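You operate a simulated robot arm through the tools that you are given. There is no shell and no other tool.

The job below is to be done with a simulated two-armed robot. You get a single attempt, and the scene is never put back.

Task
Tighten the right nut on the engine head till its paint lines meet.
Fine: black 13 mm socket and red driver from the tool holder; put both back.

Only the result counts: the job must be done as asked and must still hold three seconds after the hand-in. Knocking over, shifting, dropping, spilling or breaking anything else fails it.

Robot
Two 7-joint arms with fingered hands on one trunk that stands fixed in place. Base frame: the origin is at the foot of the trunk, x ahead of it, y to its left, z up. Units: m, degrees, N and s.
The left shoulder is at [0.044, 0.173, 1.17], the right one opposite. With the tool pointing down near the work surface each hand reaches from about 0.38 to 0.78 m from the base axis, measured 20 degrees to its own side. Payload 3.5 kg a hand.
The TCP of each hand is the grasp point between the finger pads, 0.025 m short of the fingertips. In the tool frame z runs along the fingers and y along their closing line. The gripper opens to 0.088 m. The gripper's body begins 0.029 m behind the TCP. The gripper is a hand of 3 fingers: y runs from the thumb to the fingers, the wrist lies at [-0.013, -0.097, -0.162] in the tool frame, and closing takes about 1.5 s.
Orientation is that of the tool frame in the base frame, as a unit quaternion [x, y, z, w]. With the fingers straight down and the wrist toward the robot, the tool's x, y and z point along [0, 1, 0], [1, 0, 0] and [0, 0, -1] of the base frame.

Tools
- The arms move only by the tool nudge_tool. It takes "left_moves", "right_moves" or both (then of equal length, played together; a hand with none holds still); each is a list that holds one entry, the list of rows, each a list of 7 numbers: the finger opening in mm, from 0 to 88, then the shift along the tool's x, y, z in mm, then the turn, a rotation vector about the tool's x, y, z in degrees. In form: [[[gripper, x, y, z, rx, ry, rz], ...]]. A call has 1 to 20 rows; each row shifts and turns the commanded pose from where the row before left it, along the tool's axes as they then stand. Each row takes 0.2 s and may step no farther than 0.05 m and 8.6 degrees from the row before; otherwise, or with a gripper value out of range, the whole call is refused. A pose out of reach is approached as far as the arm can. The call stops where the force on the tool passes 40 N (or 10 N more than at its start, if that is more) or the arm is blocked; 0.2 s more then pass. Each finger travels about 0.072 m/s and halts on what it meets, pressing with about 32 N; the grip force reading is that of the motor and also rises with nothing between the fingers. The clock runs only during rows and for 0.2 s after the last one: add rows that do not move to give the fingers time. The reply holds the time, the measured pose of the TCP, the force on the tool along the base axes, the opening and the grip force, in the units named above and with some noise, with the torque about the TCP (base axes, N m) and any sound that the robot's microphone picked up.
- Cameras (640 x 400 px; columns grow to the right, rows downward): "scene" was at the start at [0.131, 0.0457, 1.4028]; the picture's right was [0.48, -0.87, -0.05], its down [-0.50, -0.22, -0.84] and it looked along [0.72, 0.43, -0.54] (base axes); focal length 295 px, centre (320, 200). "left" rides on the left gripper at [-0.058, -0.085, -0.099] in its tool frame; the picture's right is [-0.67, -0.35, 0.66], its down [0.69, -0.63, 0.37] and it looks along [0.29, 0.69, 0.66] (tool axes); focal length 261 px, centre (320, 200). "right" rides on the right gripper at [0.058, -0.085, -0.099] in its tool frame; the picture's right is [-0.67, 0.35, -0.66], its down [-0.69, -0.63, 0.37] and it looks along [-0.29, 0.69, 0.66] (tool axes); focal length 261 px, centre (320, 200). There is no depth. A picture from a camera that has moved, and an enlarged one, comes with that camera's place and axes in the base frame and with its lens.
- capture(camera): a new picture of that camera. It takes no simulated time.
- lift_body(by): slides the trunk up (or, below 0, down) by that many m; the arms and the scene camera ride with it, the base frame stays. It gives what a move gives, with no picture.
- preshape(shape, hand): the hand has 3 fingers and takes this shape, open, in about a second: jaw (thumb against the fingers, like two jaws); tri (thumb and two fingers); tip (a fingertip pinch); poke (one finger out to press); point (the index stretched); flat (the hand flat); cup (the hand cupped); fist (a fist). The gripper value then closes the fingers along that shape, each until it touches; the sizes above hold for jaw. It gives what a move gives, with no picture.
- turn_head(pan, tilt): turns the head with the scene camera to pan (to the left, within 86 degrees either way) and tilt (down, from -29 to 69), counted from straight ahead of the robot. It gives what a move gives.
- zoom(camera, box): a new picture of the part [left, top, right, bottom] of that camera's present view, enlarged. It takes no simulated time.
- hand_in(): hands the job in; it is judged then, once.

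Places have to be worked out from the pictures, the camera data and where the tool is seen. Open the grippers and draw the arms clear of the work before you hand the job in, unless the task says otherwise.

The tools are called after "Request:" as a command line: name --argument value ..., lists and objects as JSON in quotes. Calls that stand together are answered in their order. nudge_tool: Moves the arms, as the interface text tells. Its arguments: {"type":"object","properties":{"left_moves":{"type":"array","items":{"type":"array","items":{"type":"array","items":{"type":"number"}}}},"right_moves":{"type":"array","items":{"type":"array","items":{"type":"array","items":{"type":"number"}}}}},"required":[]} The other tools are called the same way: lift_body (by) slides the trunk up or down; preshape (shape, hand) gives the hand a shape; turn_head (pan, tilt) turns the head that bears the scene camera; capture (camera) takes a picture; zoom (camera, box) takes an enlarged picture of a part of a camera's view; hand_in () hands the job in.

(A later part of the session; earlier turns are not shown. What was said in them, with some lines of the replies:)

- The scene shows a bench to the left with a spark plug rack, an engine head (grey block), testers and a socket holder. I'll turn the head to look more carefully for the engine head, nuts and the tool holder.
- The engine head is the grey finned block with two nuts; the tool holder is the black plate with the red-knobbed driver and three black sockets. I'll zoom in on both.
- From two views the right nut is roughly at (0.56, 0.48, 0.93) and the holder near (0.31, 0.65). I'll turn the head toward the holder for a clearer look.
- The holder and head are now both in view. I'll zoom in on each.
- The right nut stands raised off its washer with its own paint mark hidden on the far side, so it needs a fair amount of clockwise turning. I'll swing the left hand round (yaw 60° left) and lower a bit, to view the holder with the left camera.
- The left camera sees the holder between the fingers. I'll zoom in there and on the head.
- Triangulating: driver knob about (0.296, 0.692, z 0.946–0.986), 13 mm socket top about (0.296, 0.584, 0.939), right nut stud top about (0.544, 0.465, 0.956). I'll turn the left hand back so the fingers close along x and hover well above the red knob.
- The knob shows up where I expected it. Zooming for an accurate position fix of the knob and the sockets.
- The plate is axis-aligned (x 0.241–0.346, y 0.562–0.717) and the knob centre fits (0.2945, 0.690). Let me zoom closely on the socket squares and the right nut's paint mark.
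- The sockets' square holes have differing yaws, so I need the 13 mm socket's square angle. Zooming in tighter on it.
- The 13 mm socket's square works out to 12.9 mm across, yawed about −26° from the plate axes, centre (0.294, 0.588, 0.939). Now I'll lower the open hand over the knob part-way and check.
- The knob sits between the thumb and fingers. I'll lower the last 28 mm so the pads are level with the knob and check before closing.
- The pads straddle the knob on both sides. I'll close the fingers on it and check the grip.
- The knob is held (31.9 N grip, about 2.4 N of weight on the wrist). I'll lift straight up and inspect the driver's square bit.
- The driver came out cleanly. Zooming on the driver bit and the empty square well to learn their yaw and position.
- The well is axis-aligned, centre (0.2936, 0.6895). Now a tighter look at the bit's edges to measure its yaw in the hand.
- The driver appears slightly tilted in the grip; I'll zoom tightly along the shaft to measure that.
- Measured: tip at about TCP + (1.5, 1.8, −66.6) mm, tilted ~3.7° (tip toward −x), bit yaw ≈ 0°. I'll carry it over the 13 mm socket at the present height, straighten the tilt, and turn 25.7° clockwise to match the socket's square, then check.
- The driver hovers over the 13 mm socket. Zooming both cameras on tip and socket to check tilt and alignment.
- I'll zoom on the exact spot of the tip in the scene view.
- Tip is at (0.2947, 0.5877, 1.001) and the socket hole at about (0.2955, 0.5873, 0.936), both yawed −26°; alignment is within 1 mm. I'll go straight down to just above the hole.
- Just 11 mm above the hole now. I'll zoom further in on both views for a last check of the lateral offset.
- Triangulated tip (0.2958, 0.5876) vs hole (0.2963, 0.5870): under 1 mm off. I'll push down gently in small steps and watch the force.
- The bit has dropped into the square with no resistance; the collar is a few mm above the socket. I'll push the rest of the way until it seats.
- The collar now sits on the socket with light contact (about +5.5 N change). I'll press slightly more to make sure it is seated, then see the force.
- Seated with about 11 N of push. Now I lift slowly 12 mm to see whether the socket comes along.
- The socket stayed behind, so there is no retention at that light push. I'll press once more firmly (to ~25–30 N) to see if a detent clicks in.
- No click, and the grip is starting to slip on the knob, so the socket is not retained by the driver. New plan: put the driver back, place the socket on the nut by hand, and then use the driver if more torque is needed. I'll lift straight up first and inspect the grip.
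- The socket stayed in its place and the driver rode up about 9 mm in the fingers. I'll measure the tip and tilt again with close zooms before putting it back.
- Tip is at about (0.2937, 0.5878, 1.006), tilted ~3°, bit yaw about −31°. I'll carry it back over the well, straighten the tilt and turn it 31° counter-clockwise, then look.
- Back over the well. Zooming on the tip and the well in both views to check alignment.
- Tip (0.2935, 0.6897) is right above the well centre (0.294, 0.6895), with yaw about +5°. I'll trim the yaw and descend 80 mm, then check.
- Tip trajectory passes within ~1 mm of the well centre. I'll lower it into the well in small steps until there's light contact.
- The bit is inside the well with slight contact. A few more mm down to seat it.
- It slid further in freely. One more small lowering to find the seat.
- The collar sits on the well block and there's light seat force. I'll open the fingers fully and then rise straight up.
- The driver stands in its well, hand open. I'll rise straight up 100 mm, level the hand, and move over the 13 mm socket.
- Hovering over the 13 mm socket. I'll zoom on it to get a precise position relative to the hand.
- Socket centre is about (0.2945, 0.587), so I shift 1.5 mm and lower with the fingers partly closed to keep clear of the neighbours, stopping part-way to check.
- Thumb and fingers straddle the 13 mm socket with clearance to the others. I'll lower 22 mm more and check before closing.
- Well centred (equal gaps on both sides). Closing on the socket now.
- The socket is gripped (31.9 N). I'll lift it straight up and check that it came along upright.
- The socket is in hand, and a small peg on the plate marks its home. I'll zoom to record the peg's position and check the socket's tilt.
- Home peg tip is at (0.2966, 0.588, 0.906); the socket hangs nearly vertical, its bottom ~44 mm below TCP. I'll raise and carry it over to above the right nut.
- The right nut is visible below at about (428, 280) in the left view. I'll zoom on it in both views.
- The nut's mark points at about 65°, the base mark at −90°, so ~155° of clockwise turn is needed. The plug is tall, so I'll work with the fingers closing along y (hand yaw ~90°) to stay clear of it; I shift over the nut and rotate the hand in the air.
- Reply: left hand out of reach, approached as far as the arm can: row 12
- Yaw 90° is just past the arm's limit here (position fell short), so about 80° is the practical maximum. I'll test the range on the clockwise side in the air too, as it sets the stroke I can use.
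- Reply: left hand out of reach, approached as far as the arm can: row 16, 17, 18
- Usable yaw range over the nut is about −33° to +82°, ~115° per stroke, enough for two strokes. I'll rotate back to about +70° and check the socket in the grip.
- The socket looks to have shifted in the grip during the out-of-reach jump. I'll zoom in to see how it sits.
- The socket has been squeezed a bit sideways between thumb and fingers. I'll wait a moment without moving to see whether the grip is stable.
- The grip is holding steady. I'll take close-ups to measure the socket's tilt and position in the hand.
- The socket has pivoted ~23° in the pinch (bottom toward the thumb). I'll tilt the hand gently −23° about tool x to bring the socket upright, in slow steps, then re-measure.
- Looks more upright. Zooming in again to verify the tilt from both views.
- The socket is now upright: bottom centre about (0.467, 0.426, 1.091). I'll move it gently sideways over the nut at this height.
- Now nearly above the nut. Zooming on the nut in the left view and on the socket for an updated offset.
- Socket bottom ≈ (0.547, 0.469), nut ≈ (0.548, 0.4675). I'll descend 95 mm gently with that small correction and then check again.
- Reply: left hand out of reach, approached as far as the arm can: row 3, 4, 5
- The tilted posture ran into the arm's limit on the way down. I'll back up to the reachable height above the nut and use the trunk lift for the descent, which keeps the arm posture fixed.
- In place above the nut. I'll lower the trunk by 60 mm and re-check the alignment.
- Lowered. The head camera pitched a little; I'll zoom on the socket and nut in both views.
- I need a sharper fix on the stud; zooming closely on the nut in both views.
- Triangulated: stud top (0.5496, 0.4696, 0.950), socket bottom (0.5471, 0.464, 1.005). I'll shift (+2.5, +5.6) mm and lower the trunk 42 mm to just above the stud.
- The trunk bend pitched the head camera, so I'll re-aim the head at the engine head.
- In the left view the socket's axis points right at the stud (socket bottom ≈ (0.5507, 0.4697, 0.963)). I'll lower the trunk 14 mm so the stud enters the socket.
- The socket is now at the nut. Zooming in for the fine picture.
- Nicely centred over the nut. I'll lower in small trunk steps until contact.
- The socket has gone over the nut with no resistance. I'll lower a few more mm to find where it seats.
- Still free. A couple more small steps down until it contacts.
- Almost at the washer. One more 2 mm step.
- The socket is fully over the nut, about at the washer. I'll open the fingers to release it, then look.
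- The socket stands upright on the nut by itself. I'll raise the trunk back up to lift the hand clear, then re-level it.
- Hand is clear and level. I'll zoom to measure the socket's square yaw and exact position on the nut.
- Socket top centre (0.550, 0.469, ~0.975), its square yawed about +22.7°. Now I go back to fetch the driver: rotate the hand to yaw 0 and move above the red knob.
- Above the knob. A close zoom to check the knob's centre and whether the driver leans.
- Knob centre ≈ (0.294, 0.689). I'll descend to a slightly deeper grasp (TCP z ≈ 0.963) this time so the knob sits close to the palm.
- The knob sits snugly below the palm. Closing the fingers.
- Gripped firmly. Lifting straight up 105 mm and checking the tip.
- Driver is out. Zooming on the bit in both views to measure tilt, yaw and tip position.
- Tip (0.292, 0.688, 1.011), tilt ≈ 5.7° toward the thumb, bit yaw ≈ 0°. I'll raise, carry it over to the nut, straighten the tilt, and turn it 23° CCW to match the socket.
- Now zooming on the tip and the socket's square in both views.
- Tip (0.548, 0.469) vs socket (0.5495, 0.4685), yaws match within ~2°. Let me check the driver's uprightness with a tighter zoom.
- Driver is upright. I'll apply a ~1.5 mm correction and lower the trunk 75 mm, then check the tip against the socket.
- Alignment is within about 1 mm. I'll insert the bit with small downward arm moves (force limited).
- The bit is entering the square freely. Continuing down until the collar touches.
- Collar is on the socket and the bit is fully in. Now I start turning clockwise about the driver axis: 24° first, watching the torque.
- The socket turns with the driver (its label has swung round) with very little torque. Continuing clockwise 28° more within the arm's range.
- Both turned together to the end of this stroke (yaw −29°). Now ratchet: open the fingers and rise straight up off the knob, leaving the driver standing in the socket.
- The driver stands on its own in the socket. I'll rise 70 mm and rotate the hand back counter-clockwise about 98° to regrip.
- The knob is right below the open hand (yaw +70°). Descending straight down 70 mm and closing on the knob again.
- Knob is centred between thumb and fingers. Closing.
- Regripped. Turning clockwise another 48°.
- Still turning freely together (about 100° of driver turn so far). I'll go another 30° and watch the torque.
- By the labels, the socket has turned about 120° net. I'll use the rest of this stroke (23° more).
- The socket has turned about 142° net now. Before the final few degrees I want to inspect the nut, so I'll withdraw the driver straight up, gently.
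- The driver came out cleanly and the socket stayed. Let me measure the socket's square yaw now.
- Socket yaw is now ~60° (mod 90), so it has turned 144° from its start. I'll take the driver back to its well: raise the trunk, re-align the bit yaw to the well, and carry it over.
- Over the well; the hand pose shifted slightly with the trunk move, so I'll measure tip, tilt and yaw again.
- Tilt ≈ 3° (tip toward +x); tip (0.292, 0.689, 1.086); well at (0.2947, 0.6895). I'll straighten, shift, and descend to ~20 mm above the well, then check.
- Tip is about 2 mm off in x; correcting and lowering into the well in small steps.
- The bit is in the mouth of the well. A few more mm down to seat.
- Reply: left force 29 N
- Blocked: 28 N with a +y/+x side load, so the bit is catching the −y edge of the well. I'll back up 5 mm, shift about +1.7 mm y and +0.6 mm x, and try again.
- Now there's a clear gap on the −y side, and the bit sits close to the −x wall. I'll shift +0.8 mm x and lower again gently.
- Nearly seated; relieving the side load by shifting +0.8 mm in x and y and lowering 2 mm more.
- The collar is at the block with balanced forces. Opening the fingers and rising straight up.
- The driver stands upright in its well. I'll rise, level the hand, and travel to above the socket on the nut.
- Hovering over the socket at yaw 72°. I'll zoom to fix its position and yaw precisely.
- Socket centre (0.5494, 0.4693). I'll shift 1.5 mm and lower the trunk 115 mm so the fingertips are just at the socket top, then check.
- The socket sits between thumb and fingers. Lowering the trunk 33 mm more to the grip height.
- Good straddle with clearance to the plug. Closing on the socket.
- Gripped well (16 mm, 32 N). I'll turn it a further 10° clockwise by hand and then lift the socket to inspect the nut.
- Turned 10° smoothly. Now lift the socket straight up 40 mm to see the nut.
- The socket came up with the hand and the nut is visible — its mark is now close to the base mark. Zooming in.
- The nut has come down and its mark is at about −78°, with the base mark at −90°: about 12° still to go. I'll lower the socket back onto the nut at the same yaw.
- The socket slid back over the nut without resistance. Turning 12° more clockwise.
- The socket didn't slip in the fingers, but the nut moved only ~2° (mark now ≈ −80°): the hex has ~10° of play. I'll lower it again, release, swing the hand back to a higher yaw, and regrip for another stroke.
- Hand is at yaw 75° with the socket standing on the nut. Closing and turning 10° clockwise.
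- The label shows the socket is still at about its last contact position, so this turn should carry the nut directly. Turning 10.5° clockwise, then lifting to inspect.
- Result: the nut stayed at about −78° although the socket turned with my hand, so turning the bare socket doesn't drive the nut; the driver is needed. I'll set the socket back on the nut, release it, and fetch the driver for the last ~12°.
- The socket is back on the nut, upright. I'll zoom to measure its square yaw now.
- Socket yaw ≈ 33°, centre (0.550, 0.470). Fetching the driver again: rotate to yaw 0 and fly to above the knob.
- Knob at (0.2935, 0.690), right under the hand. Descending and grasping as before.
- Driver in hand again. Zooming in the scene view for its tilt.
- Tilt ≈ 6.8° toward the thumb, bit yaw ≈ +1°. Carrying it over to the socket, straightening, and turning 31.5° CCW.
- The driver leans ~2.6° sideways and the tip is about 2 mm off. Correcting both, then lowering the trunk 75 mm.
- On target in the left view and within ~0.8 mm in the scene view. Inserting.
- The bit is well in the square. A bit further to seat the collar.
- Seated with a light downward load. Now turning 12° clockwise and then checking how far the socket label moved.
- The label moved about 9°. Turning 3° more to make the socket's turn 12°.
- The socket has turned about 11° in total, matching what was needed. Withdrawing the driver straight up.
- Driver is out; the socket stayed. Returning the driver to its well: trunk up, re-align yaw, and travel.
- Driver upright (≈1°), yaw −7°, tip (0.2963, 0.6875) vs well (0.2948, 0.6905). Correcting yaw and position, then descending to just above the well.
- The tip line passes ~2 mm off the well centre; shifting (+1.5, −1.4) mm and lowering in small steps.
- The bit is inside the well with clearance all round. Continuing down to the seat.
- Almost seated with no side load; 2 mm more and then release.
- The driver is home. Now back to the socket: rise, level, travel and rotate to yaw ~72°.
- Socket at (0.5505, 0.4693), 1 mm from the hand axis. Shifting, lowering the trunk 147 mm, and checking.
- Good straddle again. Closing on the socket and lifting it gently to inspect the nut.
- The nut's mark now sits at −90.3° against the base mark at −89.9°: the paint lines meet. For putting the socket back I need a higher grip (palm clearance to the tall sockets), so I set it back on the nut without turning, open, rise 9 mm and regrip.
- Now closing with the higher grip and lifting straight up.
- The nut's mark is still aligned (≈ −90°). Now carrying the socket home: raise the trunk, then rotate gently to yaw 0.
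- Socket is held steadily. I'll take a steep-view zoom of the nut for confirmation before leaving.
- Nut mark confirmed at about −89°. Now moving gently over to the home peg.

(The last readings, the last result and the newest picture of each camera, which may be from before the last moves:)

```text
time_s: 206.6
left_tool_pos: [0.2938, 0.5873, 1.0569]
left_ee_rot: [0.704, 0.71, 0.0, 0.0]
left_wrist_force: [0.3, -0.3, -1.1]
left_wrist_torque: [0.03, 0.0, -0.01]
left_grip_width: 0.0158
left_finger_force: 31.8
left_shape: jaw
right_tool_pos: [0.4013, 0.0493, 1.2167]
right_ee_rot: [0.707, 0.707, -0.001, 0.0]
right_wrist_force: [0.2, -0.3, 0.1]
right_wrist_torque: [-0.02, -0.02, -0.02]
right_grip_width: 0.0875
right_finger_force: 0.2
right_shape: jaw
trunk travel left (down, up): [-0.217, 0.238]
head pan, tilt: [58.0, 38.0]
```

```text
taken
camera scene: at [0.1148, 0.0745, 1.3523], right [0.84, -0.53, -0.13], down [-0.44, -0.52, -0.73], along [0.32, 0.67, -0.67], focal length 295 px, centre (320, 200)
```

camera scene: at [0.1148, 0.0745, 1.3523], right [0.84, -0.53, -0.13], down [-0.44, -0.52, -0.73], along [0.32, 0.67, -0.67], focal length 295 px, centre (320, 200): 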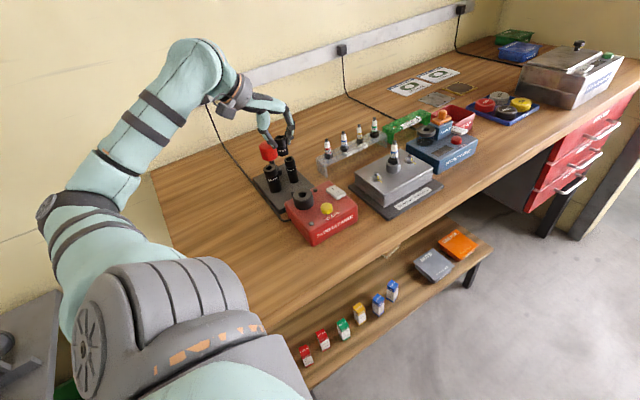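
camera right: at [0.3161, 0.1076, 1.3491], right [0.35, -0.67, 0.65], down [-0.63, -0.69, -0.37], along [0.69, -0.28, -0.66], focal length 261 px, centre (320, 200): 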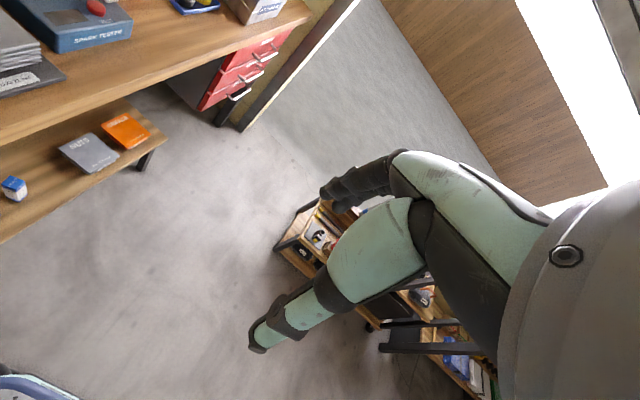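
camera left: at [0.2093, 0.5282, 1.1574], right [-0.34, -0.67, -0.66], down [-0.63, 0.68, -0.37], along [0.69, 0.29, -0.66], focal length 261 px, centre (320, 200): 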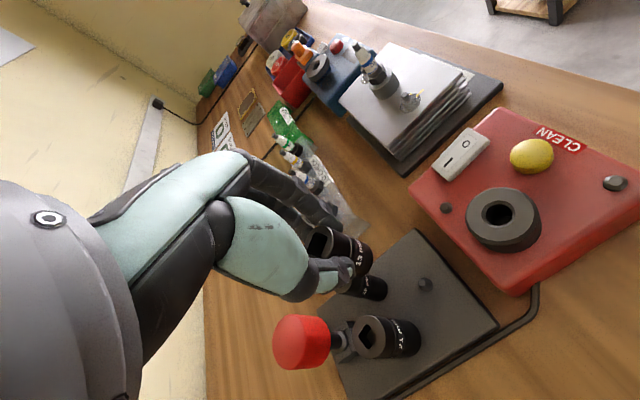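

Over the holder with the peg in view. Zooming for socket-vs-peg alignment.

Request:
zoom --camera "left" --box '[400, 260, 450, 310]'

Request:
zoom --camera "left" --box '[290, 210, 390, 310]'

Request:
zoom --camera "scene" --box '[255, 100, 315, 160]'

Request:
zoom --camera "scene" --box '[275, 165, 315, 205]'

```text
8.00 times, centred on (425, 285) of left
camera zoom: at [0.2093, 0.5282, 1.1574], right [-0.34, -0.67, -0.66], down [-0.63, 0.68, -0.37], along [0.69, 0.29, -0.66], focal length 2085 px, centre (-520, -480)
```

zoom: 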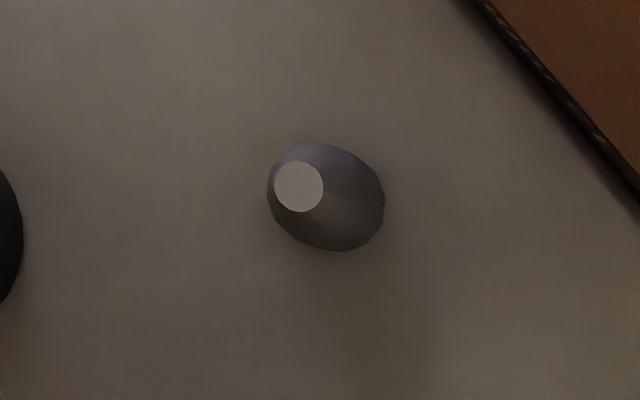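

```text
4.00 times, centred on (340, 260) of left
camera zoom: at [0.2093, 0.5282, 1.1574], right [-0.34, -0.67, -0.66], down [-0.63, 0.68, -0.37], along [0.69, 0.29, -0.66], focal length 1043 px, centre (240, -40)
```

zoom: 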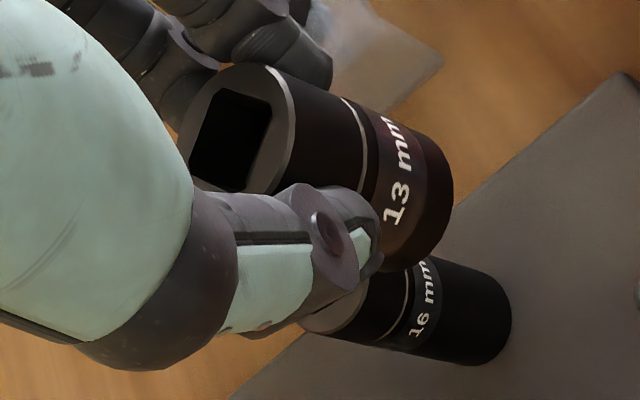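

```text
6.67 times, centred on (285, 130) of scene
camera zoom: at [0.1148, 0.0745, 1.3523], right [0.84, -0.53, -0.13], down [-0.44, -0.52, -0.73], along [0.32, 0.67, -0.67], focal length 1967 px, centre (553, 667)
```

zoom: 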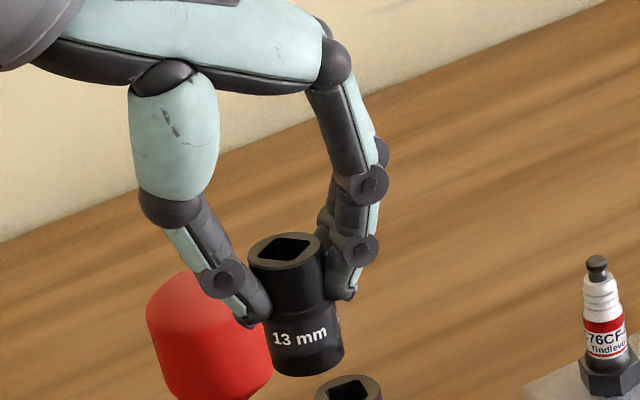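

```text
10.00 times, centred on (295, 185) of scene
camera zoom: at [0.1148, 0.0745, 1.3523], right [0.84, -0.53, -0.13], down [-0.44, -0.52, -0.73], along [0.32, 0.67, -0.67], focal length 2951 px, centre (570, 350)
```

zoom: 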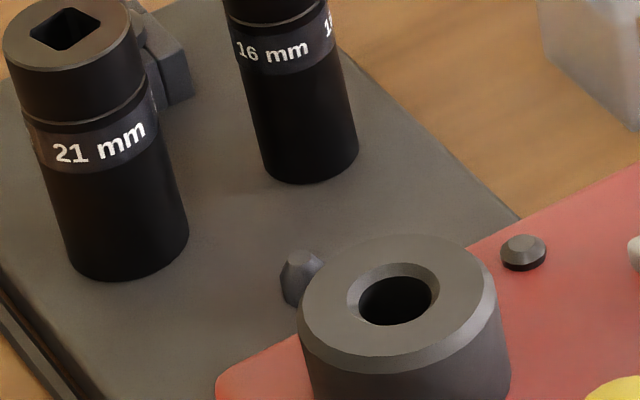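

Peg (0.296, 0.588), socket bottom ≈ (0.294, 0.589). Shifting (+2, −1) mm and lowering 92 mm to just above the peg.

Request:
nudge_tool --left_moves '[[[5, -1, 2, 5, 0, 0, 0], [5, 0, 0, 15, 0, 0, 0], [5, 0, 0, 18, 0, 0, 0], [5, 0, 0, 18, 0, 0, 0], [5, 0, 0, 18, 0, 0, 0], [5, 0, 0, 12, 0, 0, 0], [5, 0, 0, 6, 0, 0, 0], [5, 0, 0, 0, 0, 0, 0]]]'

Request:
capture --camera "left"

Request:
zoom --camera "scene" --box '[250, 130, 320, 210]'

```text
time_s: 208.4
left_tool_pos: [0.2949, 0.5863, 0.9648]
left_ee_rot: [0.705, 0.709, -0.001, 0.0]
left_wrist_force: [-0.2, -0.2, -0.6]
left_wrist_torque: [0.0, 0.03, 0.01]
left_grip_width: 0.0155
left_finger_force: 31.7
left_shape: jaw
right_tool_pos: [0.4015, 0.0503, 1.2184]
right_ee_rot: [0.707, 0.708, -0.001, -0.001]
right_wrist_force: [-0.1, 0.1, 0.5]
right_wrist_torque: [0.02, -0.01, 0.02]
right_grip_width: 0.0875
right_finger_force: 0.1
right_shape: jaw
trunk travel left (down, up): [-0.217, 0.238]
head pan, tilt: [58.0, 38.0]
```

```text
taken
camera left: at [0.2107, 0.5276, 1.0651], right [-0.34, -0.67, -0.66], down [-0.63, 0.68, -0.37], along [0.69, 0.29, -0.66], focal length 261 px, centre (320, 200)
```

left: 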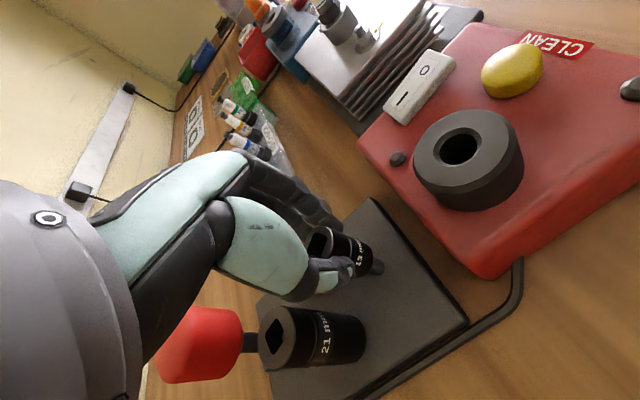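

```text
5.00 times, centred on (285, 170) of scene
camera zoom: at [0.1147, 0.0745, 1.3523], right [0.84, -0.53, -0.13], down [-0.44, -0.52, -0.73], along [0.32, 0.67, -0.67], focal length 1476 px, centre (495, 350)
```

zoom: 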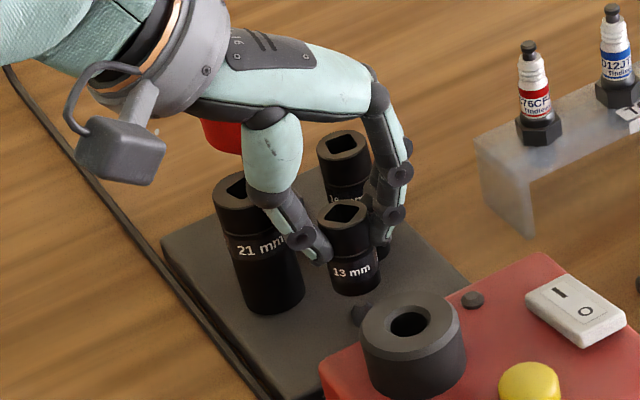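

Request:
zoom --camera "left" --box '[310, 215, 410, 300]'

Request:
zoom --camera "scene" --box '[275, 155, 315, 205]'

```text
4.71 times, centred on (360, 258) of left
camera zoom: at [0.2107, 0.5276, 1.0651], right [-0.34, -0.67, -0.66], down [-0.63, 0.68, -0.37], along [0.69, 0.29, -0.66], focal length 1227 px, centre (132, -71)
```

zoom: 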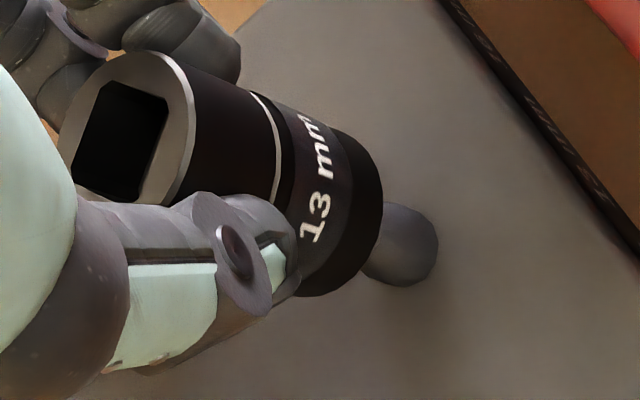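

```text
8.00 times, centred on (295, 180) of scene
camera zoom: at [0.1147, 0.0745, 1.3523], right [0.84, -0.53, -0.13], down [-0.44, -0.52, -0.73], along [0.32, 0.67, -0.67], focal length 2361 px, centre (520, 360)
```

zoom: 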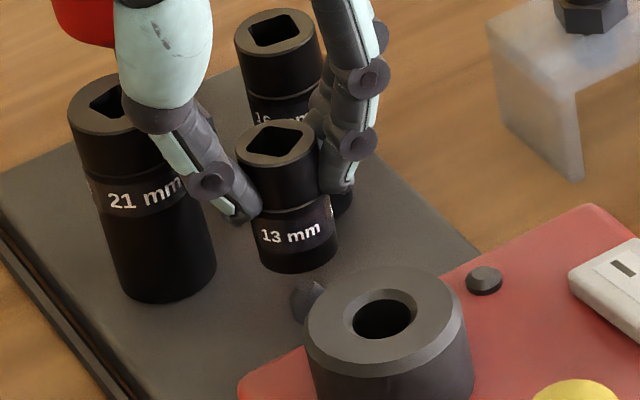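

Socket axis is in line with the peg in both views. Lowering onto the peg in small steps.

Request:
nudge_tool --left_moves '[[[5, 0, 0, 6, 0, 0, 0], [5, 0, 0, 5, 0, 0, 0], [5, 0, 0, 4, 0, 0, 0], [5, 0, 0, 3, 0, 0, 0], [5, 0, 0, 0, 0, 0, 0]]]'

Request:
zoom --camera "left" --box '[310, 215, 410, 300]'

Request:
zoom --camera "scene" --box '[275, 155, 315, 205]'

```text
time_s: 209.6
left_tool_pos: [0.2956, 0.5874, 0.9466]
left_ee_rot: [0.704, 0.71, 0.0, 0.0]
left_wrist_force: [-1.0, -0.5, 0.4]
left_wrist_torque: [-0.02, 0.02, 0.01]
left_grip_width: 0.0155
left_finger_force: 31.7
left_shape: jaw
right_tool_pos: [0.4002, 0.0502, 1.2176]
right_ee_rot: [0.707, 0.708, 0.0, 0.0]
right_wrist_force: [0.0, -0.3, 0.6]
right_wrist_torque: [0.0, -0.02, 0.02]
right_grip_width: 0.0877
right_finger_force: 0.0
right_shape: jaw
trunk travel left (down, up): [-0.217, 0.238]
head pan, tilt: [58.0, 38.0]
```

```text
4.71 times, centred on (360, 258) of left
camera zoom: at [0.2114, 0.5282, 1.0472], right [-0.34, -0.67, -0.66], down [-0.63, 0.68, -0.37], along [0.69, 0.29, -0.66], focal length 1227 px, centre (132, -71)
```

zoom: 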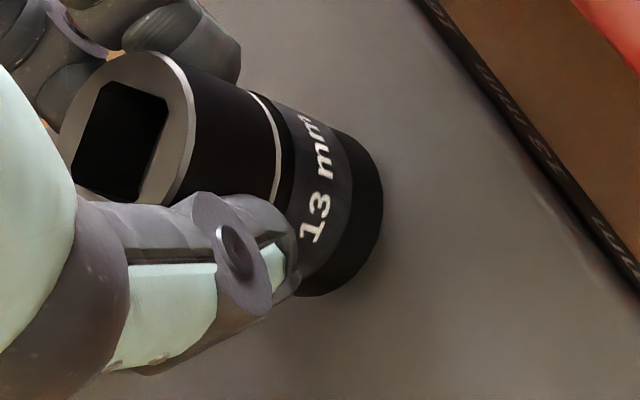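

```text
8.00 times, centred on (295, 180) of scene
camera zoom: at [0.1147, 0.0745, 1.3523], right [0.84, -0.53, -0.13], down [-0.44, -0.52, -0.73], along [0.32, 0.67, -0.67], focal length 2361 px, centre (520, 360)
```

zoom: 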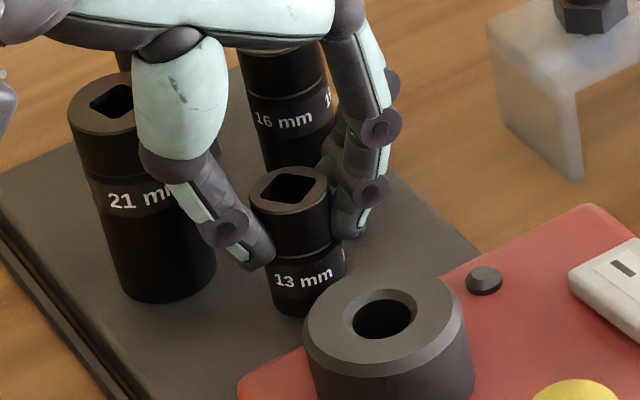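

The socket is over the peg with no resistance. A few mm more until it touches the plate.

Request:
nudge_tool --left_moves '[[[5, 0, 0, 2, 0, 0, 0], [5, 0, 0, 2, 0, 0, 0], [5, 0, 0, 1.5, 0, 0, 0], [5, 0, 0, 0, 0, 0, 0]]]'

Request:
zoom --camera "scene" --box '[275, 155, 315, 205]'

```text
time_s: 210.6
left_tool_pos: [0.2964, 0.5864, 0.9419]
left_ee_rot: [0.705, 0.709, 0.0, 0.001]
left_wrist_force: [-0.1, -0.4, 1.8]
left_wrist_torque: [0.01, 0.05, -0.04]
left_grip_width: 0.0155
left_finger_force: 32.2
left_shape: jaw
right_tool_pos: [0.4004, 0.0487, 1.2168]
right_ee_rot: [0.706, 0.708, 0.0, -0.001]
right_wrist_force: [-0.9, 0.0, -0.1]
right_wrist_torque: [0.03, -0.03, -0.02]
right_grip_width: 0.0878
right_finger_force: 0.1
right_shape: jaw
trunk travel left (down, up): [-0.217, 0.238]
head pan, tilt: [58.0, 38.0]
```

```text
8.00 times, centred on (295, 180) of scene
camera zoom: at [0.1143, 0.0739, 1.3524], right [0.84, -0.53, -0.13], down [-0.44, -0.52, -0.73], along [0.32, 0.67, -0.67], focal length 2361 px, centre (520, 360)
```

zoom: 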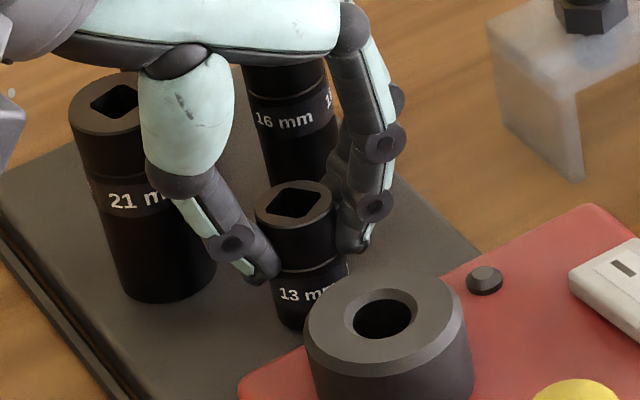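

Light contact with the plate: it's seated. Opening the fingers modestly and rising straight up.

Request:
nudge_tool --left_moves '[[[20, 0, 0, 0, 0, 0, 0], [30, 0, 0, 0, 0, 0, 0], [42, 0, 0, 0, 0, 0, 0], [54, 0, 0, 0, 0, 0, 0], [58, 0, 0, 0, 0, 0, 0], [58, 0, 0, 0, 0, 0, 0]]]'

Request:
zoom --camera "scene" --box '[265, 145, 325, 205]'

Request:
nudge_tool --left_moves '[[[58, 0, 0, -10, 0, 0, 0], [60, 0, 0, -20, 0, 0, 0], [66, 0, 0, -25, 0, 0, 0], [66, 0, 0, -30, 0, 0, 0], [66, 0, 0, -30, 0, 0, 0], [66, 0, 0, -30, 0, 0, 0], [66, 0, 0, 0, 0, 0, 0]]]'

Request:
capture --camera "left"

Request:
capture --camera "scene"

```text
time_s: 212.0
left_tool_pos: [0.2968, 0.5867, 0.9416]
left_ee_rot: [0.704, 0.71, 0.0, 0.0]
left_wrist_force: [0.4, -0.1, 0.4]
left_wrist_torque: [-0.02, -0.01, -0.01]
left_grip_width: 0.0578
left_finger_force: 0.0
left_shape: jaw
right_tool_pos: [0.4008, 0.0494, 1.2184]
right_ee_rot: [0.707, 0.708, -0.001, -0.001]
right_wrist_force: [-0.3, -0.1, -0.3]
right_wrist_torque: [-0.04, -0.01, 0.0]
right_grip_width: 0.0877
right_finger_force: 0.0
right_shape: jaw
trunk travel left (down, up): [-0.217, 0.238]
head pan, tilt: [58.0, 38.0]
```

```text
6.67 times, centred on (295, 175) of scene
camera zoom: at [0.1146, 0.0744, 1.3523], right [0.84, -0.53, -0.13], down [-0.44, -0.52, -0.73], along [0.32, 0.67, -0.67], focal length 1967 px, centre (487, 367)
```

zoom: 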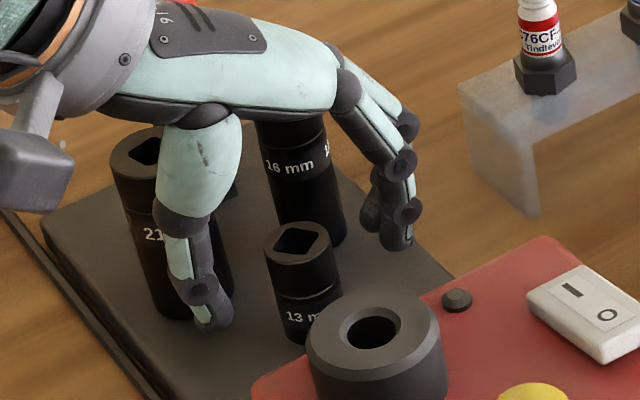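

```text
time_s: 213.6
left_tool_pos: [0.2955, 0.5862, 1.0848]
left_ee_rot: [0.705, 0.709, -0.001, 0.0]
left_wrist_force: [0.4, 0.4, 0.2]
left_wrist_torque: [0.0, -0.03, 0.02]
left_grip_width: 0.0657
left_finger_force: 0.1
left_shape: jaw
right_tool_pos: [0.4013, 0.0495, 1.217]
right_ee_rot: [0.706, 0.708, 0.0, 0.0]
right_wrist_force: [-0.6, -0.1, 0.6]
right_wrist_torque: [-0.04, 0.01, 0.02]
right_grip_width: 0.0876
right_finger_force: 0.1
right_shape: jaw
trunk travel left (down, up): [-0.217, 0.238]
head pan, tilt: [58.0, 38.0]
```

```text
taken
camera left: at [0.2098, 0.528, 1.1862], right [-0.34, -0.67, -0.66], down [-0.63, 0.68, -0.37], along [0.69, 0.29, -0.66], focal length 261 px, centre (320, 200)
```

left: 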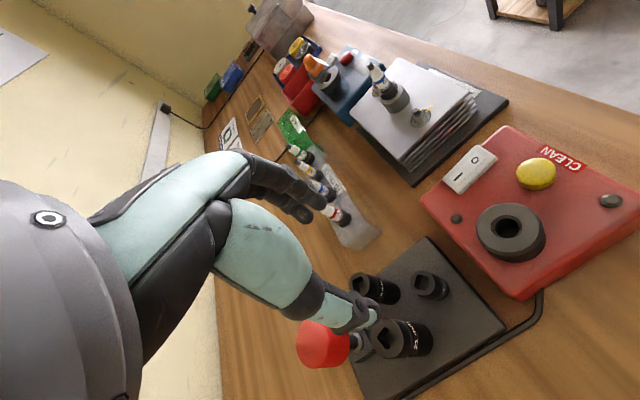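

```text
taken
camera scene: at [0.1147, 0.0746, 1.3523], right [0.84, -0.53, -0.13], down [-0.44, -0.52, -0.73], along [0.32, 0.67, -0.67], focal length 295 px, centre (320, 200)
```

scene: 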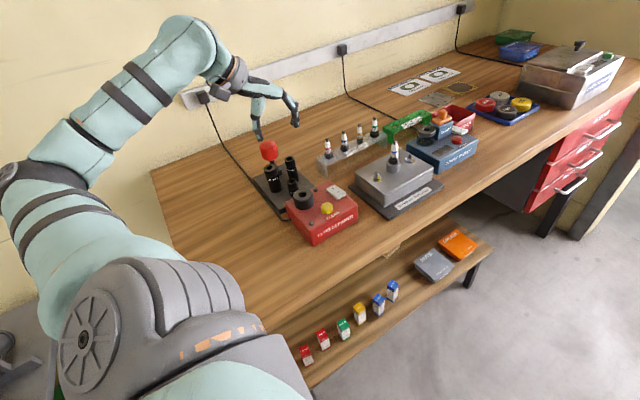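

The socket is home. I'll draw the left hand back to its clear starting place and then verify everything with close-ups.

Request:
nudge_tool --left_moves '[[[80, 0, 0, -35, 0, 0, 0], [88, 0, 0, -35, 0, 0, 0], [88, -30, 3, -15, 0, 0, 0], [88, -30, 3, -15, 0, 0, 0], [88, -30, 3, -15, 0, 0, 0], [88, -30, 3, -15, 0, 0, 0], [88, -30, 3, -10, 0, 0, 0], [88, -37, 3, -10, 0, 0, 0], [88, 0, 0, 0, 0, 0, 0], [88, 0, 0, 0, 0, 0, 0]]]'

Request:
zoom --camera "scene" --box '[245, 130, 325, 220]'

Request:
zoom --camera "scene" --box '[345, 130, 450, 220]'

Request:
capture --camera "scene"

Request:
capture --camera "left"

```text
time_s: 215.8
left_tool_pos: [0.3141, 0.3971, 1.2361]
left_ee_rot: [0.705, 0.709, 0.0, 0.0]
left_wrist_force: [0.1, 0.3, -0.7]
left_wrist_torque: [0.0, 0.02, 0.0]
left_grip_width: 0.0877
left_finger_force: 0.1
left_shape: jaw
right_tool_pos: [0.4007, 0.0497, 1.2181]
right_ee_rot: [0.706, 0.708, 0.0, -0.001]
right_wrist_force: [0.2, -0.1, -0.2]
right_wrist_torque: [-0.02, -0.01, 0.0]
right_grip_width: 0.088
right_finger_force: 0.1
right_shape: jaw
trunk travel left (down, up): [-0.217, 0.238]
head pan, tilt: [58.0, 38.0]
```

```text
4.44 times, centred on (285, 175) of scene
camera zoom: at [0.1147, 0.0745, 1.3523], right [0.84, -0.53, -0.13], down [-0.44, -0.52, -0.73], along [0.32, 0.67, -0.67], focal length 1312 px, centre (476, 311)
```

zoom: 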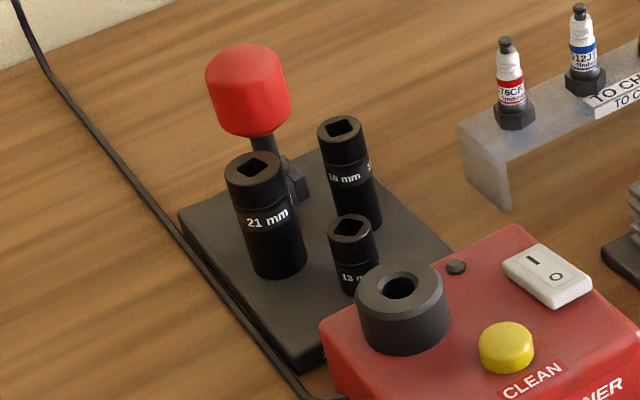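

```text
4.44 times, centred on (398, 175) of scene
camera zoom: at [0.1147, 0.0745, 1.3523], right [0.84, -0.53, -0.13], down [-0.44, -0.52, -0.73], along [0.32, 0.67, -0.67], focal length 1312 px, centre (-24, 311)
```

zoom: 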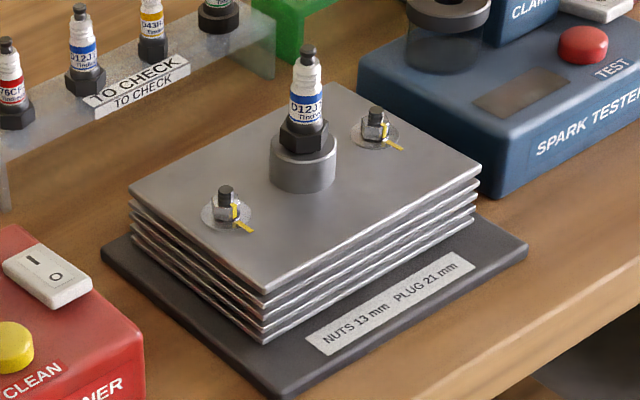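

```text
taken
camera scene: at [0.1147, 0.0745, 1.3523], right [0.84, -0.53, -0.13], down [-0.44, -0.52, -0.73], along [0.32, 0.67, -0.67], focal length 295 px, centre (320, 200)
```

scene: 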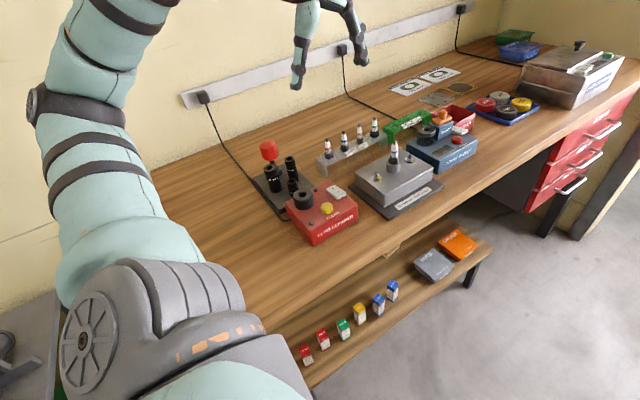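

```text
taken
camera left: at [0.2296, 0.3385, 1.3376], right [-0.34, -0.67, -0.66], down [-0.63, 0.68, -0.37], along [0.69, 0.29, -0.66], focal length 261 px, centre (320, 200)
```

left: 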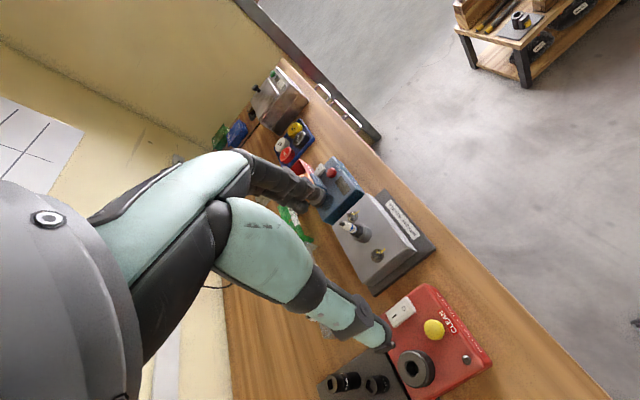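

Everything looks in place. I'll check the driver's uprightness, the socket seat and the nut with tight zooms before handing in.

Request:
zoom --camera "scene" --box '[255, 135, 290, 175]'

Request:
zoom --camera "scene" --box '[280, 170, 315, 205]'

Request:
zoom --camera "scene" --box '[394, 148, 418, 168]'

Request:
zoom --camera "left" --box '[300, 350, 420, 400]'

```text
10.00 times, centred on (272, 155) of scene
camera zoom: at [0.1147, 0.0745, 1.3523], right [0.84, -0.53, -0.13], down [-0.44, -0.52, -0.73], along [0.32, 0.67, -0.67], focal length 2951 px, centre (795, 650)
```

zoom: 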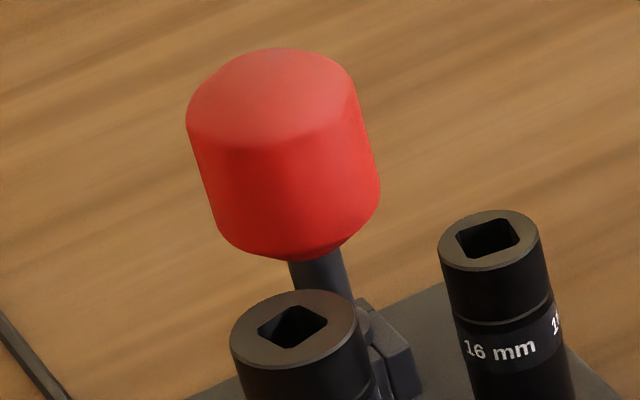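

```text
11.43 times, centred on (298, 188) of scene
camera zoom: at [0.1147, 0.0745, 1.3523], right [0.84, -0.53, -0.13], down [-0.44, -0.52, -0.73], along [0.32, 0.67, -0.67], focal length 3373 px, centre (577, 343)
```

zoom: 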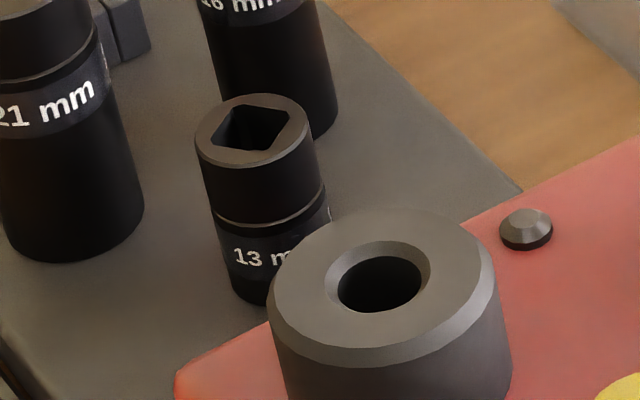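

```text
16.00 times, centred on (406, 158) of scene
camera zoom: at [0.1147, 0.0745, 1.3523], right [0.84, -0.53, -0.13], down [-0.44, -0.52, -0.73], along [0.32, 0.67, -0.67], focal length 4722 px, centre (-1056, 872)
```

zoom: 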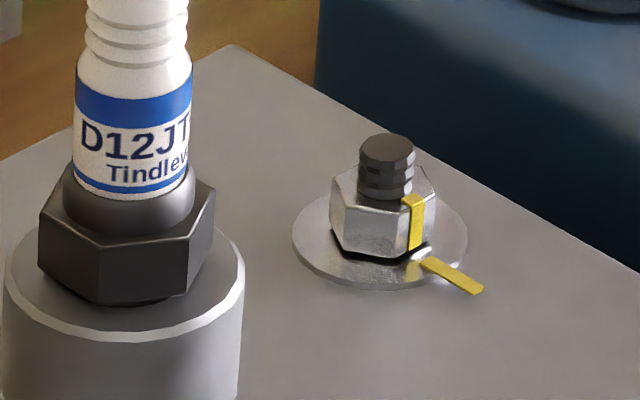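

```text
5.33 times, centred on (360, 375) of left
camera zoom: at [0.2296, 0.3385, 1.3376], right [-0.34, -0.67, -0.66], down [-0.63, 0.68, -0.37], along [0.69, 0.29, -0.66], focal length 1390 px, centre (107, -733)
```

zoom: 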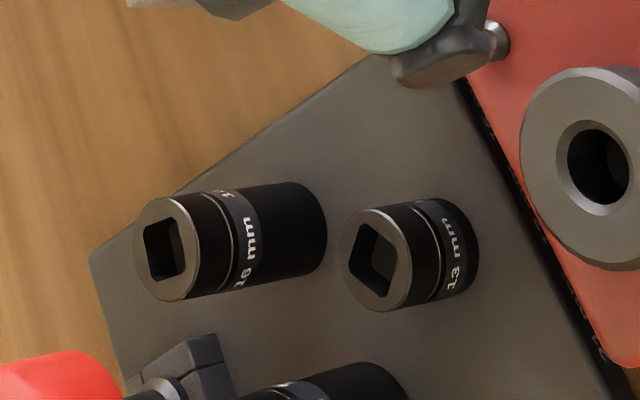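

The right nut's paint line meets the base line, the 13 mm socket stands on its peg, and the red driver is upright in its well. The neighbouring tools are undisturbed, and both grippers are open and clear. Handing in.

Request:
hand_in

```text
The job is handed in.
```

I tightened the right nut until its paint line met the base line. From the last camera views the two lines agree to within about 2°. I have no score back from the hand-in.

- **Tools:** the 13 mm socket is back on its peg and the red driver is upright in its well.
- **Turning the nut:** bare-handed turns of the socket didn't move the nut, so all of the turning was done with the driver. The last 12° needed a second trip to fetch it.
- **Rest of the scene:** the other sockets, the spark plug and the left nut look undisturbed. Both grippers are open and the arms are clear of the bench.
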